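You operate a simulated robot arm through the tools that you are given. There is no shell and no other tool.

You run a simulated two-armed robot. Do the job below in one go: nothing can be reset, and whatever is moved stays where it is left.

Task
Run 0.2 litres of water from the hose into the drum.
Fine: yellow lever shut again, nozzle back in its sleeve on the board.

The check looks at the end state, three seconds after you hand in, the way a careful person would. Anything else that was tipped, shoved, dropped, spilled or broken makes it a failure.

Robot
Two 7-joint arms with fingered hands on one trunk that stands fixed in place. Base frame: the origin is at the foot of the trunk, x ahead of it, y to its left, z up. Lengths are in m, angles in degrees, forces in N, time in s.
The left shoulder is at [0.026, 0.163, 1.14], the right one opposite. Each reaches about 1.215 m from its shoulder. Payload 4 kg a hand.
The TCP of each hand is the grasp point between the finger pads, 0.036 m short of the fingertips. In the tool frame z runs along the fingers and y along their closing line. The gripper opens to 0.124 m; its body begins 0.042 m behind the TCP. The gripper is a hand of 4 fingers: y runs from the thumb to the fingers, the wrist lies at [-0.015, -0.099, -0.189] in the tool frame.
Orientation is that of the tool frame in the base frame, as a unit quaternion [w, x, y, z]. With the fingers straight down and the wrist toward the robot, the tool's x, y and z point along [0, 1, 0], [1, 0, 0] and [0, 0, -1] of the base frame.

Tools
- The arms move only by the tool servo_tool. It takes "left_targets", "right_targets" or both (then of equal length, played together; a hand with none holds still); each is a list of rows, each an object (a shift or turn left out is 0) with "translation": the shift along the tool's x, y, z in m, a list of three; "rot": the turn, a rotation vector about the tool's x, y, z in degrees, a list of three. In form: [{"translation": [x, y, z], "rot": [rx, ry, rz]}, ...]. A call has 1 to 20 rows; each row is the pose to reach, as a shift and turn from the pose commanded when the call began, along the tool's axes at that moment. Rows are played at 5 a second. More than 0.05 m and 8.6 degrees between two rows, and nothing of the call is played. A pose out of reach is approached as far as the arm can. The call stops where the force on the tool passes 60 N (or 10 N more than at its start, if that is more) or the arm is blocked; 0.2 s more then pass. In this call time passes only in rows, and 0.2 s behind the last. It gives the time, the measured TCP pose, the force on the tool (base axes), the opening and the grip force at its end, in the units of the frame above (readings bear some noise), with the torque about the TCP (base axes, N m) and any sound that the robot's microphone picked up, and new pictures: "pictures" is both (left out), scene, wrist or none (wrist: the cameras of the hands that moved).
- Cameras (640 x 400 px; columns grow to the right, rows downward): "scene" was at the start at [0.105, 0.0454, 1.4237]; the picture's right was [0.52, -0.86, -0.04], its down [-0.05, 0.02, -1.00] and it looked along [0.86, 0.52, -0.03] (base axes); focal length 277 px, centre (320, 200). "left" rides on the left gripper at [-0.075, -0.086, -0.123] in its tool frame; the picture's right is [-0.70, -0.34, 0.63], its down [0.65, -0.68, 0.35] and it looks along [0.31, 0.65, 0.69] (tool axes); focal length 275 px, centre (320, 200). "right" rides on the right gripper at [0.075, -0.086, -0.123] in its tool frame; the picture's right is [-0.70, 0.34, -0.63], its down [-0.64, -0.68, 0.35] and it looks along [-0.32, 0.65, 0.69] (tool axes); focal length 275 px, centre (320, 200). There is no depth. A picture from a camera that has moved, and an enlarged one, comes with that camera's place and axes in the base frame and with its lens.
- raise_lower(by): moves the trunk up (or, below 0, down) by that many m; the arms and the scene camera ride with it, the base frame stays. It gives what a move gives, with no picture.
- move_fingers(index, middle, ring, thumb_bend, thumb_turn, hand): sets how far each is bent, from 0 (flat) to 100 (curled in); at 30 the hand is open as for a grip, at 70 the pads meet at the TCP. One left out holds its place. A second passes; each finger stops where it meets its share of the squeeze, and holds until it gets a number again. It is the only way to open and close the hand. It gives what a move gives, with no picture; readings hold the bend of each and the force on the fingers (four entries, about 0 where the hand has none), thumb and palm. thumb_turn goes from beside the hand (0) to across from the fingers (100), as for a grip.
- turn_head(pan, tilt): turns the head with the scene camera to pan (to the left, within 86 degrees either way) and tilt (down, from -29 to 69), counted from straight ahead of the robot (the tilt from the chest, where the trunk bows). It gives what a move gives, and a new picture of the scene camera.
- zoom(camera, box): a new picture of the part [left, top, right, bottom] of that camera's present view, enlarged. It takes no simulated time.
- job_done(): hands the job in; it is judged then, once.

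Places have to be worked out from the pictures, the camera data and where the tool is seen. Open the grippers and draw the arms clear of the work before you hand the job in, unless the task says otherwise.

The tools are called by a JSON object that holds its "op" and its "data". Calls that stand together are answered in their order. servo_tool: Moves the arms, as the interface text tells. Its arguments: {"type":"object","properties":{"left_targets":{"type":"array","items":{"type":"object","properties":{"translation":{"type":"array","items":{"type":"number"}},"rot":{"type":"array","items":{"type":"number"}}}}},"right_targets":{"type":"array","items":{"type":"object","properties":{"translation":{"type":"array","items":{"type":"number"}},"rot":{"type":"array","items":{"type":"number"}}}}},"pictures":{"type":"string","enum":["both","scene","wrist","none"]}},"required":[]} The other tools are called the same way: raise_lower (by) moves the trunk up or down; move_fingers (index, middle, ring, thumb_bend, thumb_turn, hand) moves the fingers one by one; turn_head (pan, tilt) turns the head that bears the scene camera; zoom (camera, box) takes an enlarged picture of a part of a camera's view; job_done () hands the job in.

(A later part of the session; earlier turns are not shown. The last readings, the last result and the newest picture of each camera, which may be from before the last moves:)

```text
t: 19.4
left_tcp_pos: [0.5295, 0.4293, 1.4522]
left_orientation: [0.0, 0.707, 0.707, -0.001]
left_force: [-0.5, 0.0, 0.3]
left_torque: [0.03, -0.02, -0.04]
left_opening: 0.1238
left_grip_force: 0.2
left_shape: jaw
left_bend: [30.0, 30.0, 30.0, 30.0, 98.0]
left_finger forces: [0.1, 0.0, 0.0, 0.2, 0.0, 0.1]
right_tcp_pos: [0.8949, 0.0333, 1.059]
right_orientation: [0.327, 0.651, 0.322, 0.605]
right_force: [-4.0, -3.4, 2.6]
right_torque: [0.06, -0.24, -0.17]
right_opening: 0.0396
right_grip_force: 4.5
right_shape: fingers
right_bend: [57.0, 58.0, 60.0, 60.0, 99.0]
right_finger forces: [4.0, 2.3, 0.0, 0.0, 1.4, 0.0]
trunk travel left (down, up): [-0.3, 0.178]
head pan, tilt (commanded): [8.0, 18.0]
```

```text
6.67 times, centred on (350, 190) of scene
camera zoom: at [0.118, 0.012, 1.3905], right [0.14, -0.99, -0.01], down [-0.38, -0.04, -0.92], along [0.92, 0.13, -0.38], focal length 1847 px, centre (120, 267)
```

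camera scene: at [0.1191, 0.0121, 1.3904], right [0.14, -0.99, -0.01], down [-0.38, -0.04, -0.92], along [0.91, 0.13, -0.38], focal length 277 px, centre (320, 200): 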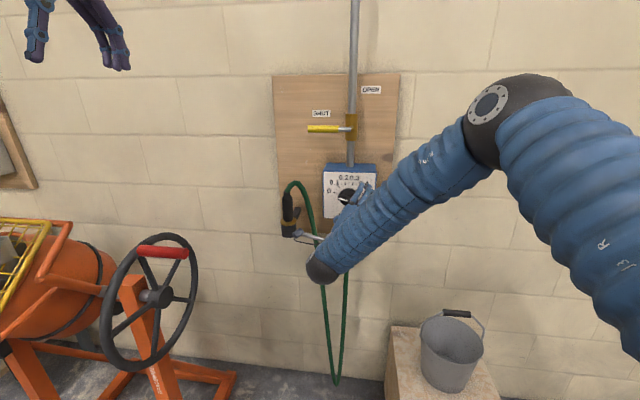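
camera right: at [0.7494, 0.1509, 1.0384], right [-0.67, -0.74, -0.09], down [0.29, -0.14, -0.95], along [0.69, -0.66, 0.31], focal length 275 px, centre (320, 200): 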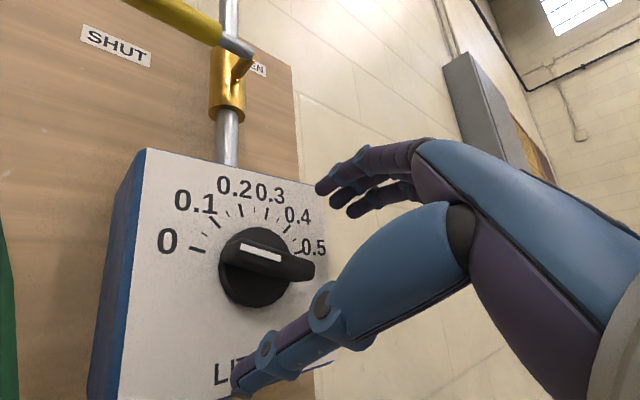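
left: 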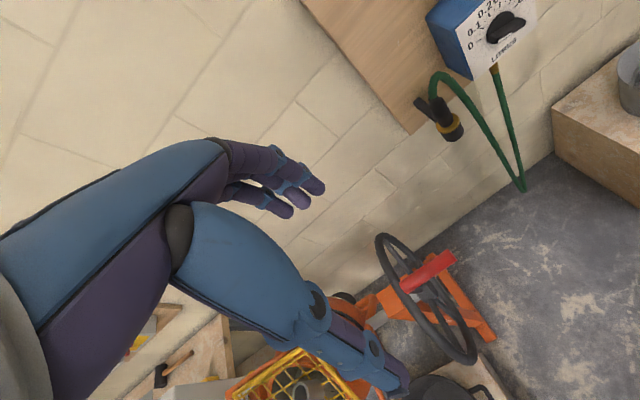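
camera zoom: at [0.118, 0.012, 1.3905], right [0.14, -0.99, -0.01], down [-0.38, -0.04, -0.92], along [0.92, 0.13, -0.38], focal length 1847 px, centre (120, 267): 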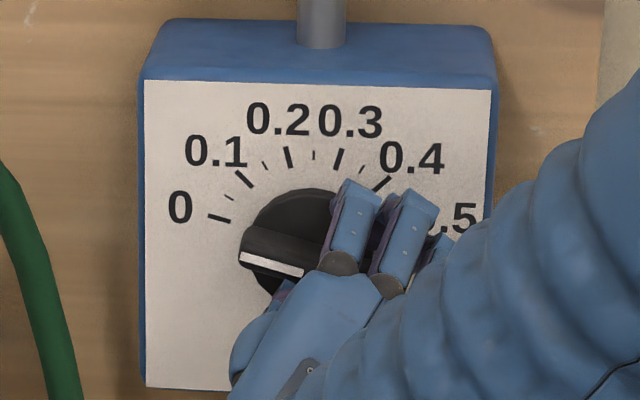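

Index and middle fingertips press on the disc (4 N back along −x). I back out about 9 mm and shift slightly left, then close further onto the bar.

{"op": "servo_tool", "data": {"right_targets": [{"translation": [0.003, 0, -0.01], "rot": [0, 0, 0]}], "pictures": "none"}}

{"op": "move_fingers", "data": {"hand": "right", "index": 66, "middle": 66, "ring": 66, "thumb_bend": 66}}

{"op": "zoom", "data": {"camera": "right", "box": [120, 140, 400, 400]}}

{"op": "zoom", "data": {"camera": "scene", "box": [310, 160, 390, 220]}}

```text
t: 19.8
left_tcp_pos: [0.5305, 0.431, 1.4524]
left_orientation: [-0.001, 0.706, 0.708, -0.001]
left_force: [0.1, 0.2, -0.7]
left_torque: [-0.01, -0.01, -0.02]
left_opening: 0.1237
left_grip_force: 0.2
left_shape: jaw
left_bend: [30.0, 30.0, 30.0, 30.0, 98.0]
left_finger forces: [0.1, 0.0, 0.1, 0.0, 0.1, 0.2]
right_tcp_pos: [0.8852, 0.0396, 1.0599]
right_orientation: [0.326, 0.651, 0.322, 0.605]
right_force: [-0.1, 0.0, 0.1]
right_torque: [0.0, -0.01, 0.0]
right_opening: 0.0315
right_grip_force: 0.1
right_shape: fingers
right_bend: [60.0, 60.0, 59.0, 60.0, 99.0]
right_finger forces: [0.0, 0.1, 0.4, 0.0, 0.0, 0.0]
trunk travel left (down, up): [-0.3, 0.178]
head pan, tilt (commanded): [8.0, 18.0]
```

```text
t: 20.8
left_tcp_pos: [0.5304, 0.4299, 1.4524]
left_orientation: [0.0, 0.706, 0.708, 0.0]
left_force: [-0.6, 0.4, -0.3]
left_torque: [0.0, 0.01, 0.01]
left_opening: 0.1238
left_grip_force: 0.1
left_shape: jaw
left_bend: [30.0, 30.0, 30.0, 30.0, 98.0]
left_finger forces: [0.0, 0.0, 0.0, 0.0, 0.0, 0.0]
right_tcp_pos: [0.8851, 0.0368, 1.0602]
right_orientation: [0.328, 0.651, 0.322, 0.604]
right_force: [-1.0, 2.2, -1.1]
right_torque: [-0.07, 0.03, 0.06]
right_opening: 0.0179
right_grip_force: 3.3
right_shape: fingers
right_bend: [66.0, 65.0, 65.0, 65.0, 99.0]
right_finger forces: [0.0, 0.8, 1.1, 0.1, 4.3, 0.0]
trunk travel left (down, up): [-0.3, 0.178]
head pan, tilt (commanded): [8.0, 18.0]
```

```text
1.54 times, centred on (260, 270) of right
camera zoom: at [0.7659, 0.153, 1.0405], right [-0.67, -0.74, -0.09], down [0.29, -0.14, -0.95], along [0.69, -0.66, 0.31], focal length 424 px, centre (412, 92)
```

zoom: 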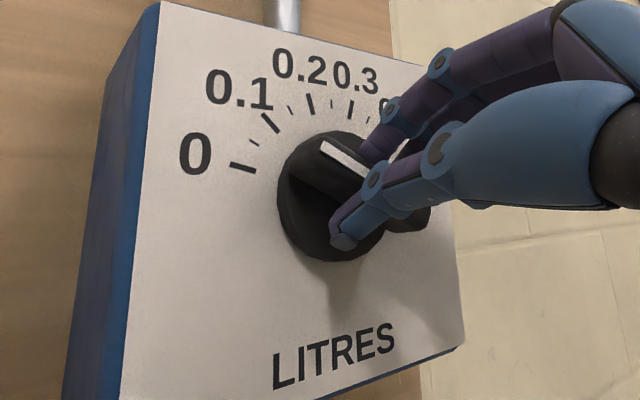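

```text
6.67 times, centred on (350, 190) of scene
camera zoom: at [0.1188, 0.0126, 1.3904], right [0.14, -0.99, -0.01], down [-0.38, -0.04, -0.92], along [0.92, 0.13, -0.38], focal length 1847 px, centre (120, 267)
```

zoom: 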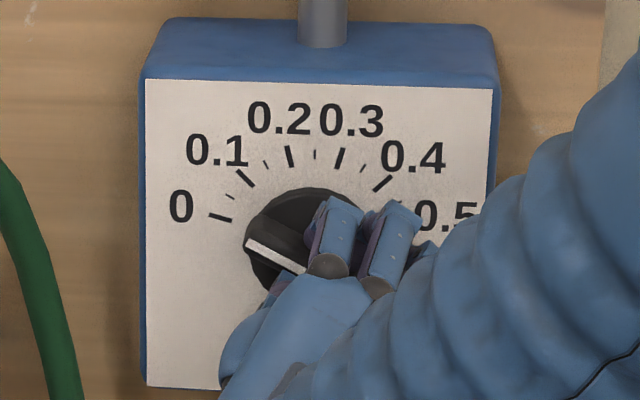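

The bar has turned with the hand and is now pinched, about 30° over. I firm the grip and roll the hand 38° clockwise to bring the pointer towards 0.2.

{"op": "move_fingers", "data": {"hand": "right", "index": 70, "middle": 70, "ring": 70, "thumb_bend": 69}}

{"op": "servo_tool", "data": {"right_targets": [{"translation": [0, 0, 0], "rot": [0, 0, 6]}, {"translation": [0, 0, 0], "rot": [0, 0, 12]}, {"translation": [0, 0, 0], "rot": [0, 0, 18]}, {"translation": [0, 0, 0], "rot": [0, 0, 24]}, {"translation": [0, 0, 0], "rot": [0, 0, 30]}, {"translation": [0, 0, 0], "rot": [0, 0, 34]}], "pictures": "none"}}

{"op": "zoom", "data": {"camera": "scene", "box": [310, 160, 390, 220]}}

{"op": "zoom", "data": {"camera": "right", "box": [120, 140, 400, 400]}}

```text
t: 21.8
left_tcp_pos: [0.5308, 0.4294, 1.4532]
left_orientation: [0.0, 0.707, 0.707, 0.0]
left_force: [0.2, 0.3, 0.1]
left_torque: [0.02, 0.01, 0.0]
left_opening: 0.1237
left_grip_force: 0.1
left_shape: jaw
left_bend: [30.0, 30.0, 30.0, 30.0, 98.0]
left_finger forces: [0.0, 0.0, 0.1, 0.0, 0.1, 0.0]
right_tcp_pos: [0.8868, 0.0378, 1.0615]
right_orientation: [0.327, 0.651, 0.321, 0.605]
right_force: [-0.9, 0.2, -1.5]
right_torque: [-0.01, -0.03, 0.01]
right_opening: 0.0159
right_grip_force: 8.7
right_shape: fingers
right_bend: [67.0, 67.0, 68.0, 66.0, 99.0]
right_finger forces: [3.5, 2.8, 1.8, 0.1, 9.9, 0.1]
trunk travel left (down, up): [-0.3, 0.178]
head pan, tilt (commanded): [8.0, 18.0]
```

```text
t: 23.2
left_tcp_pos: [0.5301, 0.43, 1.452]
left_orientation: [0.001, 0.707, 0.708, 0.0]
left_force: [-0.5, 0.1, 0.5]
left_torque: [0.03, 0.0, -0.01]
left_opening: 0.1235
left_grip_force: 0.0
left_shape: jaw
left_bend: [30.0, 30.0, 30.0, 30.0, 98.0]
left_finger forces: [0.0, 0.1, 0.0, 0.1, 0.0, 0.1]
right_tcp_pos: [0.8856, 0.039, 1.0598]
right_orientation: [0.137, 0.717, 0.118, 0.673]
right_force: [-2.0, 3.0, -5.6]
right_torque: [-0.05, 0.08, 0.11]
right_opening: 0.0154
right_grip_force: 9.5
right_shape: fingers
right_bend: [68.0, 68.0, 68.0, 65.0, 99.0]
right_finger forces: [2.6, 2.4, 2.0, 0.0, 12.3, 0.1]
trunk travel left (down, up): [-0.3, 0.178]
head pan, tilt (commanded): [8.0, 18.0]
```

```text
6.67 times, centred on (350, 190) of scene
camera zoom: at [0.1191, 0.0128, 1.3904], right [0.14, -0.99, -0.01], down [-0.38, -0.04, -0.92], along [0.91, 0.13, -0.38], focal length 1847 px, centre (120, 267)
```

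zoom: 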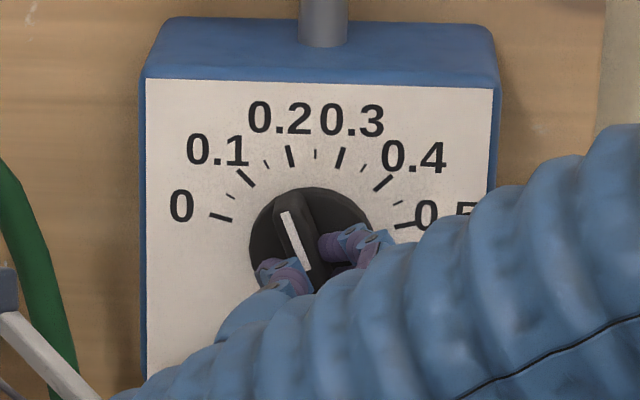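

```text
1.54 times, centred on (260, 270) of right
camera zoom: at [0.7693, 0.1494, 1.1064], right [-0.68, -0.54, -0.5], down [0.31, 0.4, -0.86], along [0.66, -0.74, -0.1], focal length 424 px, centre (412, 92)
```

zoom: 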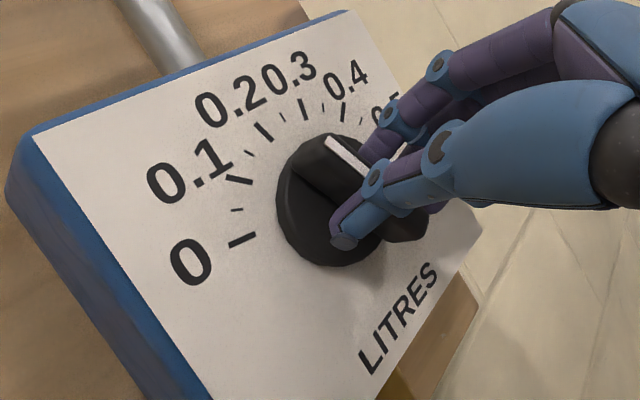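

The pointer is now a few degrees short of the 0.2 tick. I zoom tighter to measure the angle before the last nudge.

{"op": "zoom", "data": {"camera": "scene", "box": [332, 170, 364, 210]}}

```text
10.00 times, centred on (348, 190) of scene
camera zoom: at [0.1191, 0.0128, 1.3904], right [0.14, -0.99, -0.01], down [-0.38, -0.04, -0.92], along [0.91, 0.13, -0.38], focal length 2771 px, centre (40, 300)
```

zoom: 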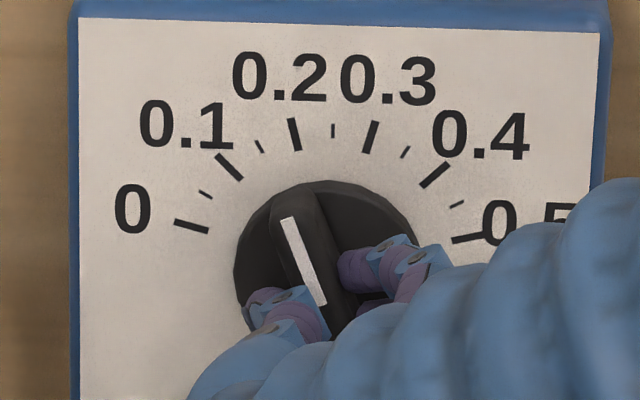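

Pointer reads about −20° in the image versus −12.7° for the 0.2 tick, so it needs about 6.5° more. I roll that much.

{"op": "servo_tool", "data": {"right_targets": [{"translation": [0, 0, 0], "rot": [0, 0, 3.5]}, {"translation": [0, 0, 0], "rot": [0, 0, 7]}], "pictures": "none"}}

{"op": "zoom", "data": {"camera": "scene", "box": [332, 170, 364, 210]}}

```text
t: 23.8
left_tcp_pos: [0.5302, 0.4297, 1.4524]
left_orientation: [-0.001, 0.706, 0.708, 0.001]
left_force: [0.1, 0.9, -0.8]
left_torque: [0.05, 0.01, 0.01]
left_opening: 0.1236
left_grip_force: 0.0
left_shape: jaw
left_bend: [30.0, 30.0, 30.0, 30.0, 98.0]
left_finger forces: [0.1, 0.0, 0.0, 0.0, 0.0, 0.1]
right_tcp_pos: [0.8854, 0.0386, 1.0601]
right_orientation: [0.095, 0.723, 0.073, 0.68]
right_force: [-3.5, 4.6, -6.2]
right_torque: [-0.05, 0.12, 0.11]
right_opening: 0.0159
right_grip_force: 10.3
right_shape: fingers
right_bend: [68.0, 68.0, 68.0, 65.0, 99.0]
right_finger forces: [2.4, 2.3, 1.8, 0.0, 13.8, 0.0]
trunk travel left (down, up): [-0.3, 0.178]
head pan, tilt (commanded): [8.0, 18.0]
```

```text
10.00 times, centred on (348, 190) of scene
camera zoom: at [0.1187, 0.0129, 1.3904], right [0.14, -0.99, -0.01], down [-0.38, -0.04, -0.92], along [0.92, 0.13, -0.38], focal length 2771 px, centre (40, 300)
```

zoom: 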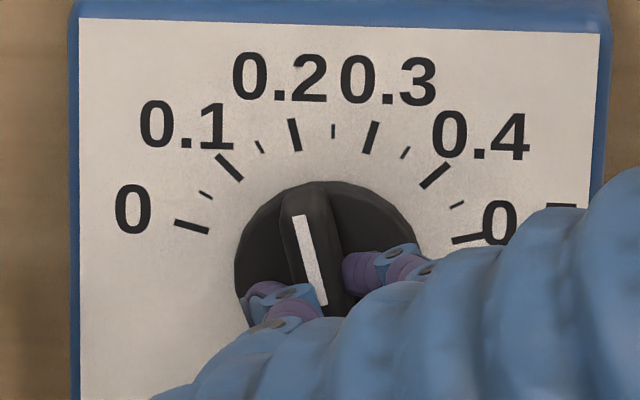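

Now −14.6° versus −12.7° for the tick; two more degrees, then I release and check where it stays.

{"op": "servo_tool", "data": {"right_targets": [{"translation": [0, 0, 0], "rot": [0, 0, 2.5]}], "pictures": "none"}}

{"op": "move_fingers", "data": {"hand": "right", "index": 58, "middle": 58, "ring": 58, "thumb_bend": 58}}

{"op": "zoom", "data": {"camera": "scene", "box": [332, 170, 364, 210]}}

```text
t: 24.2
left_tcp_pos: [0.5299, 0.4307, 1.4524]
left_orientation: [0.0, 0.707, 0.708, 0.0]
left_force: [-0.9, -0.4, -0.3]
left_torque: [0.04, -0.02, 0.01]
left_opening: 0.1235
left_grip_force: 0.1
left_shape: jaw
left_bend: [30.0, 30.0, 30.0, 30.0, 98.0]
left_finger forces: [0.0, 0.1, 0.0, 0.0, 0.0, 0.1]
right_tcp_pos: [0.8866, 0.0385, 1.0602]
right_orientation: [0.079, 0.723, 0.059, 0.683]
right_force: [-3.3, 5.5, -5.8]
right_torque: [-0.04, 0.12, 0.09]
right_opening: 0.0155
right_grip_force: 10.2
right_shape: fingers
right_bend: [68.0, 68.0, 68.0, 65.0, 99.0]
right_finger forces: [2.4, 2.2, 1.8, 0.0, 13.5, 0.1]
trunk travel left (down, up): [-0.3, 0.178]
head pan, tilt (commanded): [8.0, 18.0]
```

```text
t: 25.2
left_tcp_pos: [0.5307, 0.4297, 1.4522]
left_orientation: [0.0, 0.707, 0.707, 0.0]
left_force: [-0.4, -0.2, 0.5]
left_torque: [0.02, 0.0, 0.0]
left_opening: 0.1238
left_grip_force: 0.0
left_shape: jaw
left_bend: [30.0, 30.0, 30.0, 30.0, 98.0]
left_finger forces: [0.0, 0.0, 0.0, 0.0, 0.0, 0.1]
right_tcp_pos: [0.8861, 0.0386, 1.0601]
right_orientation: [0.08, 0.724, 0.058, 0.683]
right_force: [-0.4, 0.1, 0.3]
right_torque: [-0.02, 0.03, 0.04]
right_opening: 0.0399
right_grip_force: 0.1
right_shape: fingers
right_bend: [57.0, 57.0, 57.0, 57.0, 99.0]
right_finger forces: [0.0, 0.0, 0.0, 0.0, 0.1, 0.0]
trunk travel left (down, up): [-0.3, 0.178]
head pan, tilt (commanded): [8.0, 18.0]
```

```text
10.00 times, centred on (348, 190) of scene
camera zoom: at [0.1187, 0.0125, 1.3904], right [0.14, -0.99, -0.01], down [-0.38, -0.04, -0.92], along [0.92, 0.13, -0.38], focal length 2771 px, centre (40, 300)
```

zoom: 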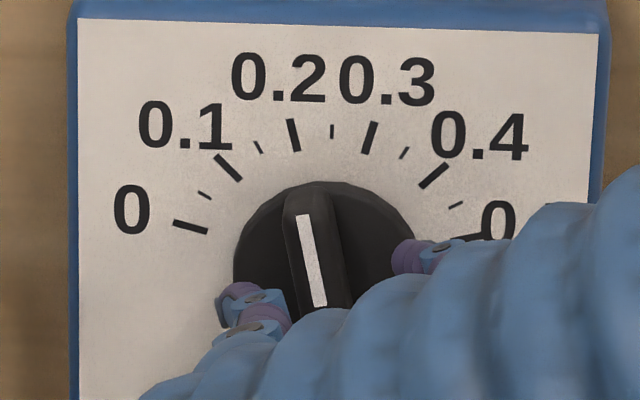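

Released, the pointer now looks slightly past 0.2. I zoom in much closer to measure.

{"op": "zoom", "data": {"camera": "scene", "box": [340, 180, 356, 190]}}

{"op": "zoom", "data": {"camera": "scene", "box": [340, 188, 356, 198]}}

{"op": "zoom", "data": {"camera": "scene", "box": [336, 178, 360, 200]}}

```text
16.00 times, centred on (348, 185) of scene
camera zoom: at [0.1187, 0.0125, 1.3904], right [0.14, -0.99, -0.01], down [-0.38, -0.04, -0.92], along [0.92, 0.13, -0.38], focal length 4433 px, centre (-128, 440)
```

zoom: 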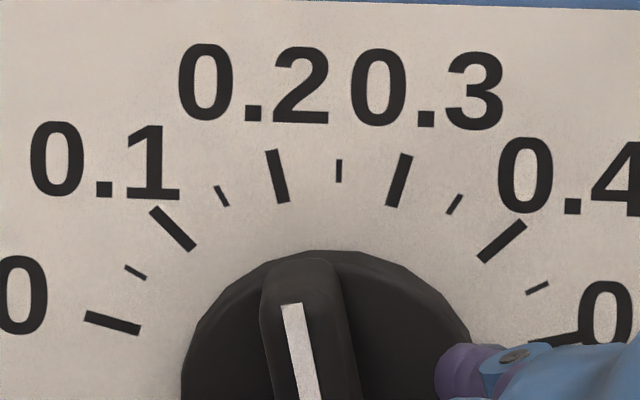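

```text
16.00 times, centred on (348, 193) of scene
camera zoom: at [0.1187, 0.0125, 1.3904], right [0.14, -0.99, -0.01], down [-0.38, -0.04, -0.92], along [0.92, 0.13, -0.38], focal length 4433 px, centre (-128, 312)
```

zoom: 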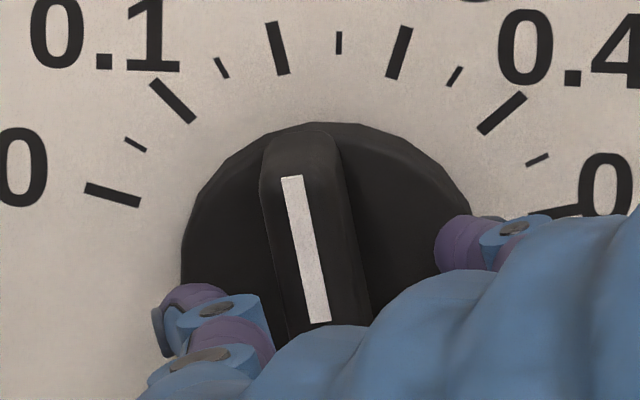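

```text
16.00 times, centred on (348, 189) of scene
camera zoom: at [0.1187, 0.0125, 1.3904], right [0.14, -0.99, -0.01], down [-0.38, -0.04, -0.92], along [0.92, 0.13, -0.38], focal length 4433 px, centre (-128, 376)
```

zoom: 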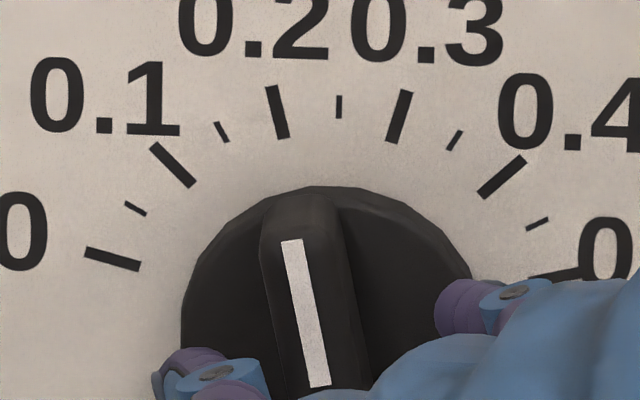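

Careful measurement: pointer at 11°, the 0.2 tick at 15° — the hand roll (78.8°) agrees, so I need roll 75°. I re-grip, roll back 4° and release.

{"op": "move_fingers", "data": {"hand": "right", "index": 70, "middle": 70, "ring": 70, "thumb_bend": 69}}

{"op": "servo_tool", "data": {"right_targets": [{"translation": [0, 0, 0], "rot": [0, 0, -2]}, {"translation": [0, 0, 0], "rot": [0, 0, -4]}], "pictures": "none"}}

{"op": "move_fingers", "data": {"hand": "right", "index": 55, "middle": 55, "ring": 55, "thumb_bend": 55}}

{"op": "zoom", "data": {"camera": "scene", "box": [336, 178, 360, 200]}}

```text
t: 26.2
left_tcp_pos: [0.5298, 0.4297, 1.4524]
left_orientation: [0.0, 0.706, 0.708, 0.0]
left_force: [0.1, -0.1, -0.6]
left_torque: [0.03, 0.01, -0.02]
left_opening: 0.1236
left_grip_force: 0.1
left_shape: jaw
left_bend: [30.0, 30.0, 30.0, 30.0, 98.0]
left_finger forces: [0.1, 0.0, 0.0, 0.1, 0.1, 0.1]
right_tcp_pos: [0.8869, 0.0386, 1.06]
right_orientation: [0.079, 0.724, 0.059, 0.683]
right_force: [-2.1, 4.3, -1.2]
right_torque: [-0.01, 0.03, 0.02]
right_opening: 0.0159
right_grip_force: 8.8
right_shape: fingers
right_bend: [68.0, 68.0, 69.0, 65.0, 99.0]
right_finger forces: [3.1, 2.2, 1.0, 0.0, 10.9, 0.0]
trunk travel left (down, up): [-0.3, 0.178]
head pan, tilt (commanded): [8.0, 18.0]
```

```text
t: 26.8
left_tcp_pos: [0.5306, 0.4301, 1.4529]
left_orientation: [-0.001, 0.707, 0.707, 0.0]
left_force: [1.3, -0.2, -0.4]
left_torque: [-0.02, -0.01, 0.01]
left_opening: 0.1234
left_grip_force: 0.1
left_shape: jaw
left_bend: [30.0, 30.0, 30.0, 30.0, 98.0]
left_finger forces: [0.1, 0.0, 0.0, 0.0, 0.1, 0.0]
right_tcp_pos: [0.8855, 0.0382, 1.0601]
right_orientation: [0.103, 0.722, 0.083, 0.679]
right_force: [-2.2, 4.3, -2.1]
right_torque: [0.01, 0.05, 0.11]
right_opening: 0.0159
right_grip_force: 8.9
right_shape: fingers
right_bend: [68.0, 69.0, 70.0, 65.0, 99.0]
right_finger forces: [4.2, 1.8, 0.3, 0.0, 11.1, 0.1]
trunk travel left (down, up): [-0.3, 0.178]
head pan, tilt (commanded): [8.0, 18.0]
```

```text
t: 27.8
left_tcp_pos: [0.5313, 0.4297, 1.4524]
left_orientation: [0.0, 0.707, 0.708, 0.001]
left_force: [0.7, 0.0, -0.1]
left_torque: [0.02, 0.0, -0.02]
left_opening: 0.1238
left_grip_force: 0.1
left_shape: jaw
left_bend: [30.0, 30.0, 30.0, 30.0, 98.0]
left_finger forces: [0.0, 0.1, 0.0, 0.0, 0.0, 0.1]
right_tcp_pos: [0.886, 0.038, 1.0599]
right_orientation: [0.103, 0.721, 0.083, 0.68]
right_force: [-1.2, -0.2, -1.0]
right_torque: [-0.01, -0.04, 0.0]
right_opening: 0.0463
right_grip_force: 0.0
right_shape: fingers
right_bend: [55.0, 55.0, 55.0, 55.0, 99.0]
right_finger forces: [0.0, 0.0, 0.0, 0.0, 0.0, 0.1]
trunk travel left (down, up): [-0.3, 0.178]
head pan, tilt (commanded): [8.0, 18.0]
```

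```text
16.00 times, centred on (348, 189) of scene
camera zoom: at [0.1187, 0.0125, 1.3904], right [0.14, -0.99, -0.01], down [-0.38, -0.04, -0.92], along [0.92, 0.13, -0.38], focal length 4433 px, centre (-128, 376)
```

zoom: 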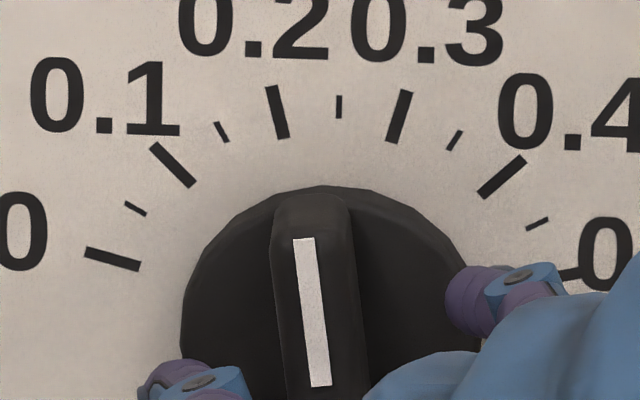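

The pointer is now at about 6° (past 0.2 towards 0.25), so something slipped. I grip again and look while gripped, before turning.

{"op": "move_fingers", "data": {"hand": "right", "index": 70, "middle": 70, "ring": 70, "thumb_bend": 69}}

{"op": "zoom", "data": {"camera": "scene", "box": [336, 178, 360, 200]}}

{"op": "zoom", "data": {"camera": "right", "box": [120, 140, 400, 400]}}

```text
t: 28.8
left_tcp_pos: [0.5292, 0.4297, 1.4526]
left_orientation: [-0.001, 0.707, 0.707, 0.0]
left_force: [0.0, 0.4, -0.4]
left_torque: [0.01, 0.0, -0.01]
left_opening: 0.1234
left_grip_force: 0.0
left_shape: jaw
left_bend: [30.0, 30.0, 30.0, 30.0, 98.0]
left_finger forces: [0.1, 0.1, 0.1, 0.0, 0.1, 0.1]
right_tcp_pos: [0.8861, 0.0382, 1.0608]
right_orientation: [0.103, 0.721, 0.083, 0.68]
right_force: [-2.0, 5.4, -1.7]
right_torque: [-0.01, 0.01, 0.06]
right_opening: 0.0163
right_grip_force: 7.7
right_shape: fingers
right_bend: [67.0, 68.0, 69.0, 65.0, 100.0]
right_finger forces: [3.4, 1.9, 0.4, 0.0, 10.8, 0.0]
trunk travel left (down, up): [-0.3, 0.178]
head pan, tilt (commanded): [8.0, 18.0]
```

```text
16.00 times, centred on (348, 189) of scene
camera zoom: at [0.1187, 0.013, 1.3904], right [0.14, -0.99, -0.01], down [-0.38, -0.04, -0.92], along [0.92, 0.13, -0.38], focal length 4433 px, centre (-128, 376)
```

zoom: 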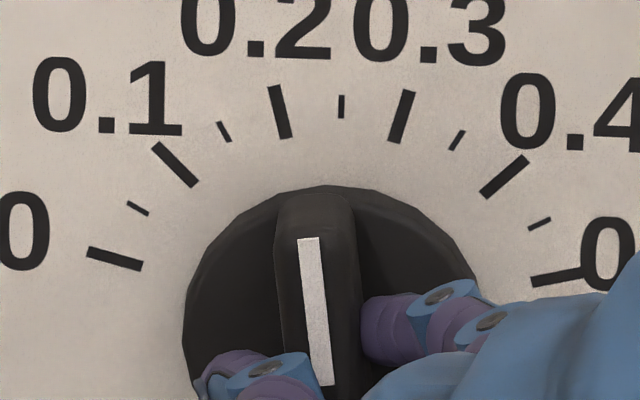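

```text
1.54 times, centred on (260, 270) of right
camera zoom: at [0.7698, 0.1455, 1.1165], right [-0.68, -0.48, -0.55], down [0.32, 0.48, -0.82], along [0.66, -0.73, -0.17], focal length 424 px, centre (412, 92)
```

zoom: 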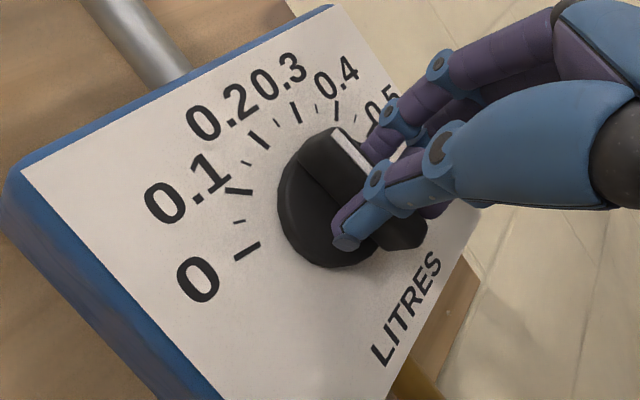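

While gripped the pointer shows ~5°, so squeezing makes the bar settle a bit clockwise of the hand. I rotate the hand back 10° and look while still gripped.

{"op": "servo_tool", "data": {"right_targets": [{"translation": [0, 0, 0], "rot": [0, 0, -3.5]}, {"translation": [0, 0, 0], "rot": [0, 0, -7]}, {"translation": [0, 0, 0], "rot": [0, 0, -10]}], "pictures": "none"}}

{"op": "zoom", "data": {"camera": "scene", "box": [336, 178, 360, 200]}}

```text
t: 29.6
left_tcp_pos: [0.53, 0.4295, 1.4522]
left_orientation: [0.001, 0.707, 0.707, -0.001]
left_force: [0.7, 0.8, 0.0]
left_torque: [0.01, 0.02, -0.01]
left_opening: 0.124
left_grip_force: 0.0
left_shape: jaw
left_bend: [30.0, 30.0, 30.0, 30.0, 98.0]
left_finger forces: [0.0, 0.0, 0.0, 0.0, 0.0, 0.1]
right_tcp_pos: [0.8868, 0.0381, 1.0604]
right_orientation: [0.163, 0.712, 0.147, 0.668]
right_force: [-0.4, 5.0, -1.6]
right_torque: [0.01, 0.04, 0.11]
right_opening: 0.0166
right_grip_force: 8.8
right_shape: fingers
right_bend: [67.0, 69.0, 70.0, 65.0, 99.0]
right_finger forces: [4.6, 1.3, 0.1, 0.0, 10.6, 0.0]
trunk travel left (down, up): [-0.3, 0.178]
head pan, tilt (commanded): [8.0, 18.0]
```

```text
16.00 times, centred on (348, 189) of scene
camera zoom: at [0.1187, 0.013, 1.3904], right [0.14, -0.99, -0.01], down [-0.38, -0.04, -0.92], along [0.92, 0.13, -0.38], focal length 4433 px, centre (-128, 376)
```

zoom: 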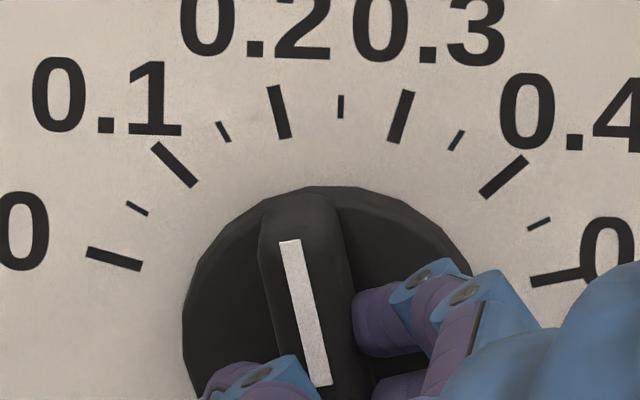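

Now 11.6°; I turn another 6° back.

{"op": "servo_tool", "data": {"right_targets": [{"translation": [0, 0, 0], "rot": [0, 0, -3]}, {"translation": [0, 0, 0], "rot": [0, 0, -6]}], "pictures": "none"}}

{"op": "zoom", "data": {"camera": "scene", "box": [336, 178, 360, 200]}}

```text
t: 30.2
left_tcp_pos: [0.5314, 0.4295, 1.4523]
left_orientation: [0.0, 0.707, 0.707, 0.0]
left_force: [-0.3, 0.9, -0.7]
left_torque: [0.03, 0.0, -0.03]
left_opening: 0.1236
left_grip_force: 0.0
left_shape: jaw
left_bend: [30.0, 30.0, 30.0, 30.0, 98.0]
left_finger forces: [0.0, 0.0, 0.0, 0.1, 0.0, 0.0]
right_tcp_pos: [0.8867, 0.0368, 1.0604]
right_orientation: [0.198, 0.702, 0.183, 0.659]
right_force: [-1.3, 3.8, -0.9]
right_torque: [0.05, -0.02, 0.04]
right_opening: 0.0171
right_grip_force: 8.4
right_shape: fingers
right_bend: [67.0, 69.0, 70.0, 65.0, 99.0]
right_finger forces: [4.7, 1.4, 0.0, 0.0, 10.1, 0.0]
trunk travel left (down, up): [-0.3, 0.178]
head pan, tilt (commanded): [8.0, 18.0]
```

```text
16.00 times, centred on (348, 189) of scene
camera zoom: at [0.1187, 0.0127, 1.3904], right [0.14, -0.99, -0.01], down [-0.38, -0.04, -0.92], along [0.92, 0.13, -0.38], focal length 4433 px, centre (-128, 376)
```

zoom: 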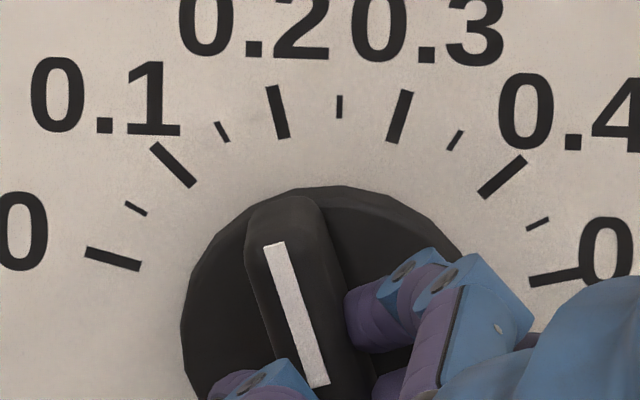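

Now ~17°, two degrees before 0.2. I release gently to see where it settles.

{"op": "move_fingers", "data": {"hand": "right", "index": 58, "middle": 58, "ring": 58, "thumb_bend": 58}}

{"op": "zoom", "data": {"camera": "scene", "box": [336, 178, 360, 200]}}

```text
t: 31.2
left_tcp_pos: [0.5301, 0.4301, 1.4526]
left_orientation: [0.0, 0.707, 0.708, -0.001]
left_force: [0.0, 0.3, 0.6]
left_torque: [-0.03, -0.02, -0.01]
left_opening: 0.1238
left_grip_force: 0.0
left_shape: jaw
left_bend: [30.0, 30.0, 30.0, 30.0, 98.0]
left_finger forces: [0.0, 0.0, 0.0, 0.0, 0.1, 0.0]
right_tcp_pos: [0.8857, 0.0379, 1.0595]
right_orientation: [0.197, 0.703, 0.182, 0.659]
right_force: [-0.2, -0.2, 0.9]
right_torque: [0.01, -0.03, -0.03]
right_opening: 0.0401
right_grip_force: 0.1
right_shape: fingers
right_bend: [57.0, 57.0, 57.0, 57.0, 99.0]
right_finger forces: [0.1, 0.0, 0.0, 0.0, 0.1, 0.0]
trunk travel left (down, up): [-0.3, 0.178]
head pan, tilt (commanded): [8.0, 18.0]
```

```text
16.00 times, centred on (348, 189) of scene
camera zoom: at [0.1187, 0.0125, 1.3904], right [0.14, -0.99, -0.01], down [-0.38, -0.04, -0.92], along [0.92, 0.13, -0.38], focal length 4433 px, centre (-128, 376)
```

zoom: 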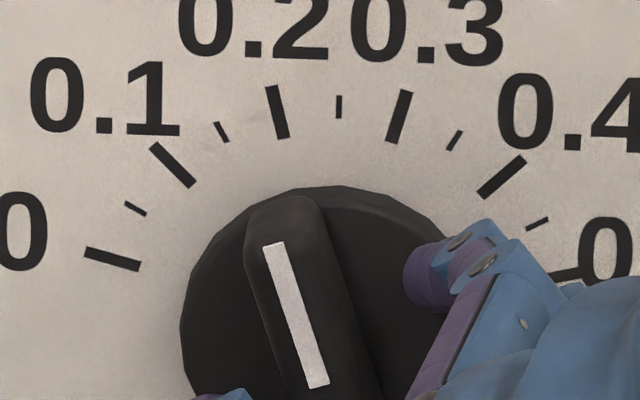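

It stays put on release (17.7°, want ~14.7°). I re-grip, check, and turn clockwise by the difference.

{"op": "move_fingers", "data": {"hand": "right", "index": 70, "middle": 70, "ring": 70, "thumb_bend": 69}}

{"op": "zoom", "data": {"camera": "scene", "box": [336, 178, 360, 200]}}

```text
t: 32.2
left_tcp_pos: [0.5302, 0.4292, 1.4519]
left_orientation: [0.001, 0.706, 0.708, -0.001]
left_force: [0.3, 0.5, -0.8]
left_torque: [-0.02, 0.01, 0.0]
left_opening: 0.1236
left_grip_force: 0.1
left_shape: jaw
left_bend: [30.0, 30.0, 30.0, 30.0, 98.0]
left_finger forces: [0.0, 0.1, 0.0, 0.1, 0.0, 0.0]
right_tcp_pos: [0.8861, 0.0387, 1.0598]
right_orientation: [0.198, 0.703, 0.183, 0.658]
right_force: [-1.5, 4.3, -3.1]
right_torque: [-0.02, 0.02, 0.03]
right_opening: 0.017
right_grip_force: 7.6
right_shape: fingers
right_bend: [67.0, 69.0, 70.0, 66.0, 100.0]
right_finger forces: [4.0, 1.8, 0.1, 0.1, 10.3, 0.0]
trunk travel left (down, up): [-0.3, 0.178]
head pan, tilt (commanded): [8.0, 18.0]
```

```text
16.00 times, centred on (348, 189) of scene
camera zoom: at [0.1188, 0.0128, 1.3904], right [0.14, -0.99, -0.01], down [-0.38, -0.04, -0.92], along [0.92, 0.13, -0.38], focal length 4433 px, centre (-128, 376)
```

zoom: 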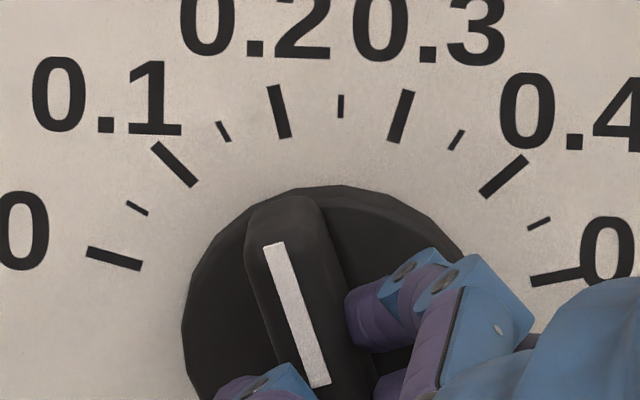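

Unchanged at 17.5° when gripped. I turn 3.5° clockwise and look.

{"op": "servo_tool", "data": {"right_targets": [{"translation": [0, 0, 0], "rot": [0, 0, 3.5]}], "pictures": "none"}}

{"op": "zoom", "data": {"camera": "scene", "box": [336, 178, 360, 200]}}

```text
t: 32.6
left_tcp_pos: [0.5299, 0.4295, 1.4531]
left_orientation: [0.0, 0.707, 0.707, 0.0]
left_force: [-0.3, 0.2, -0.8]
left_torque: [0.0, -0.02, 0.03]
left_opening: 0.1237
left_grip_force: 0.0
left_shape: jaw
left_bend: [30.0, 30.0, 30.0, 30.0, 98.0]
left_finger forces: [0.0, 0.0, 0.0, 0.0, 0.0, 0.0]
right_tcp_pos: [0.8854, 0.0385, 1.0595]
right_orientation: [0.177, 0.709, 0.161, 0.664]
right_force: [-1.8, 5.2, -2.4]
right_torque: [-0.04, 0.06, 0.11]
right_opening: 0.0166
right_grip_force: 8.3
right_shape: fingers
right_bend: [67.0, 69.0, 70.0, 65.0, 100.0]
right_finger forces: [3.0, 2.0, 0.3, 0.2, 11.0, 0.0]
trunk travel left (down, up): [-0.3, 0.178]
head pan, tilt (commanded): [8.0, 18.0]
```

```text
16.00 times, centred on (348, 189) of scene
camera zoom: at [0.1187, 0.0128, 1.3904], right [0.14, -0.99, -0.01], down [-0.38, -0.04, -0.92], along [0.92, 0.13, -0.38], focal length 4433 px, centre (-128, 376)
```

zoom: 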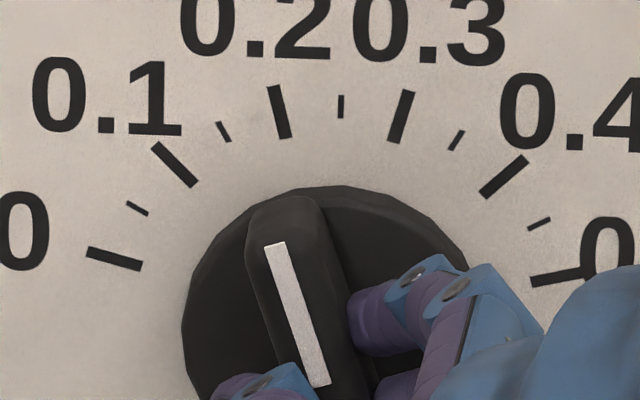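

Almost no motion yet (backlash). I turn another 3°.

{"op": "servo_tool", "data": {"right_targets": [{"translation": [0, 0, 0], "rot": [0, 0, 3]}], "pictures": "none"}}

{"op": "zoom", "data": {"camera": "scene", "box": [336, 178, 360, 200]}}

```text
t: 33.0
left_tcp_pos: [0.5292, 0.4308, 1.4525]
left_orientation: [0.0, 0.706, 0.708, 0.0]
left_force: [-0.9, -0.4, 0.7]
left_torque: [-0.01, -0.01, -0.02]
left_opening: 0.1238
left_grip_force: 0.1
left_shape: jaw
left_bend: [30.0, 30.0, 30.0, 30.0, 98.0]
left_finger forces: [0.0, 0.0, 0.0, 0.0, 0.0, 0.0]
right_tcp_pos: [0.8863, 0.0382, 1.061]
right_orientation: [0.159, 0.711, 0.143, 0.669]
right_force: [-3.3, 4.5, -3.2]
right_torque: [-0.04, 0.07, 0.1]
right_opening: 0.0169
right_grip_force: 9.2
right_shape: fingers
right_bend: [67.0, 69.0, 70.0, 65.0, 100.0]
right_finger forces: [2.9, 2.2, 0.6, 0.0, 11.5, 0.0]
trunk travel left (down, up): [-0.3, 0.178]
head pan, tilt (commanded): [8.0, 18.0]
```

```text
16.00 times, centred on (348, 189) of scene
camera zoom: at [0.1186, 0.0127, 1.3904], right [0.14, -0.99, -0.01], down [-0.38, -0.04, -0.92], along [0.92, 0.13, -0.38], focal length 4433 px, centre (-128, 376)
```

zoom: 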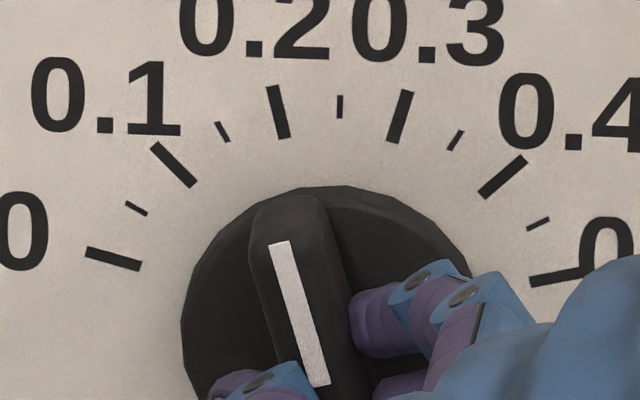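

15.5° now versus 14.7° for the tick; one more degree, then release.

{"op": "servo_tool", "data": {"right_targets": [{"translation": [0, 0, 0], "rot": [0, 0, 1.2]}], "pictures": "none"}}

{"op": "move_fingers", "data": {"hand": "right", "index": 55, "middle": 55, "ring": 55, "thumb_bend": 55}}

{"op": "zoom", "data": {"camera": "scene", "box": [336, 178, 360, 200]}}

```text
t: 33.4
left_tcp_pos: [0.5286, 0.4304, 1.4532]
left_orientation: [0.0, 0.707, 0.707, -0.001]
left_force: [1.0, -0.5, 0.2]
left_torque: [0.01, 0.0, -0.04]
left_opening: 0.1237
left_grip_force: 0.0
left_shape: jaw
left_bend: [30.0, 30.0, 30.0, 30.0, 98.0]
left_finger forces: [0.1, 0.1, 0.1, 0.1, 0.0, 0.1]
right_tcp_pos: [0.8854, 0.0378, 1.0611]
right_orientation: [0.152, 0.713, 0.136, 0.671]
right_force: [-2.5, 4.7, -3.9]
right_torque: [-0.05, 0.07, 0.1]
right_opening: 0.0168
right_grip_force: 8.9
right_shape: fingers
right_bend: [67.0, 69.0, 70.0, 65.0, 100.0]
right_finger forces: [3.0, 2.2, 0.5, 0.0, 11.6, 0.1]
trunk travel left (down, up): [-0.3, 0.178]
head pan, tilt (commanded): [8.0, 18.0]
```

```text
t: 34.4
left_tcp_pos: [0.5304, 0.4293, 1.4528]
left_orientation: [0.0, 0.706, 0.708, 0.0]
left_force: [0.1, -0.4, 0.5]
left_torque: [-0.04, -0.01, 0.04]
left_opening: 0.1238
left_grip_force: 0.1
left_shape: jaw
left_bend: [30.0, 30.0, 30.0, 30.0, 98.0]
left_finger forces: [0.0, 0.0, 0.0, 0.1, 0.0, 0.0]
right_tcp_pos: [0.8854, 0.0389, 1.0599]
right_orientation: [0.152, 0.713, 0.136, 0.671]
right_force: [0.1, 0.4, -0.1]
right_torque: [0.0, 0.01, 0.0]
right_opening: 0.0463
right_grip_force: 0.0
right_shape: fingers
right_bend: [55.0, 55.0, 55.0, 55.0, 99.0]
right_finger forces: [0.0, 0.0, 0.0, 0.1, 0.0, 0.0]
trunk travel left (down, up): [-0.3, 0.178]
head pan, tilt (commanded): [8.0, 18.0]
```

```text
16.00 times, centred on (348, 189) of scene
camera zoom: at [0.1187, 0.0125, 1.3904], right [0.14, -0.99, -0.01], down [-0.38, -0.04, -0.92], along [0.92, 0.13, -0.38], focal length 4433 px, centre (-128, 376)
```

zoom: 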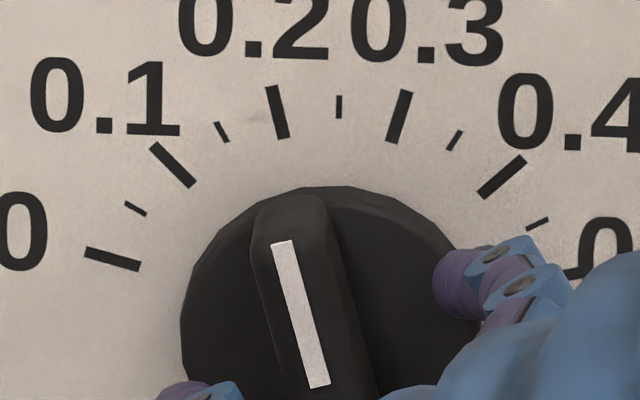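

The pointer is now parallel to the 0.2 tick (14.6° vs 14.7°). I open the hand and back straight out.

{"op": "move_fingers", "data": {"hand": "right", "index": 35, "middle": 35, "ring": 35, "thumb_bend": 35}}

{"op": "servo_tool", "data": {"right_targets": [{"translation": [0, 0, -0.03], "rot": [0, 0, 0]}, {"translation": [0, 0, -0.07], "rot": [0, 0, -3]}, {"translation": [0.01, 0.02, -0.11], "rot": [0, 0, -6]}, {"translation": [0.03, 0.06, -0.13], "rot": [0, 0, -8]}, {"translation": [0.05, 0.1, -0.14], "rot": [0, 0, -10]}, {"translation": [0.07, 0.14, -0.15], "rot": [0, 0, -12]}], "pictures": "both"}}

{"op": "zoom", "data": {"camera": "scene", "box": [336, 178, 360, 200]}}

```text
t: 35.4
left_tcp_pos: [0.5299, 0.4294, 1.4537]
left_orientation: [0.0, 0.707, 0.707, 0.0]
left_force: [0.5, -0.2, -0.8]
left_torque: [-0.01, 0.01, 0.0]
left_opening: 0.1238
left_grip_force: 0.0
left_shape: jaw
left_bend: [30.0, 30.0, 30.0, 30.0, 98.0]
left_finger forces: [0.0, 0.0, 0.0, 0.0, 0.1, 0.0]
right_tcp_pos: [0.8854, 0.0385, 1.0593]
right_orientation: [0.152, 0.713, 0.136, 0.671]
right_force: [1.7, 0.4, -0.9]
right_torque: [0.02, -0.01, 0.04]
right_opening: 0.1082
right_grip_force: 0.2
right_shape: fingers
right_bend: [35.0, 35.0, 35.0, 35.0, 96.0]
right_finger forces: [0.0, 0.0, 0.0, 0.1, 0.0, 0.1]
trunk travel left (down, up): [-0.3, 0.178]
head pan, tilt (commanded): [8.0, 18.0]
```

```text
t: 36.8
left_tcp_pos: [0.5268, 0.4282, 1.4552]
left_orientation: [0.001, 0.706, 0.708, 0.0]
left_force: [0.0, 0.9, 0.2]
left_torque: [0.01, -0.03, 0.0]
left_opening: 0.1237
left_grip_force: 0.0
left_shape: jaw
left_bend: [30.0, 30.0, 30.0, 30.0, 98.0]
left_finger forces: [0.0, 0.0, 0.0, 0.0, 0.1, 0.0]
right_tcp_pos: [0.7353, -0.0588, 1.1887]
right_orientation: [0.221, 0.695, 0.209, 0.652]
right_force: [-1.0, -1.8, -0.8]
right_torque: [0.01, 0.02, 0.04]
right_opening: 0.1085
right_grip_force: 0.1
right_shape: fingers
right_bend: [35.0, 35.0, 35.0, 35.0, 96.0]
right_finger forces: [0.0, 0.0, 0.0, 0.0, 0.1, 0.1]
trunk travel left (down, up): [-0.3, 0.178]
head pan, tilt (commanded): [8.0, 18.0]
camera scene: at [0.117, 0.0115, 1.3907], right [0.14, -0.99, -0.01], down [-0.38, -0.04, -0.93], along [0.92, 0.13, -0.38], focal length 277 px, centre (320, 200)
camera right: at [0.6175, 0.0589, 1.2064], right [-0.68, -0.65, -0.34], down [0.3, 0.17, -0.94], along [0.67, -0.74, 0.08], focal length 275 px, centre (320, 200)
```

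scene: 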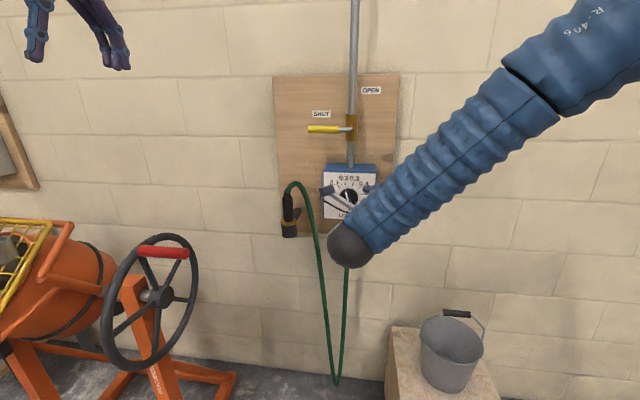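
right: 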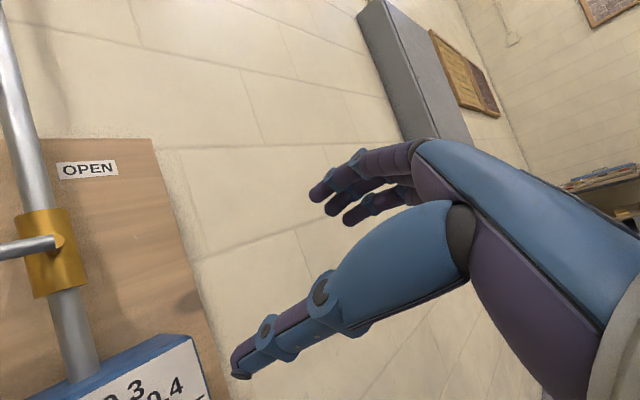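

```text
16.00 times, centred on (348, 189) of scene
camera zoom: at [0.117, 0.0115, 1.3907], right [0.14, -0.99, -0.01], down [-0.38, -0.04, -0.93], along [0.92, 0.13, -0.38], focal length 4433 px, centre (-128, 376)
```

zoom: 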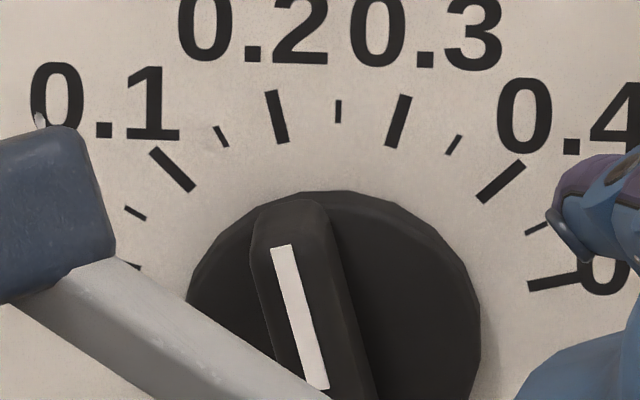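

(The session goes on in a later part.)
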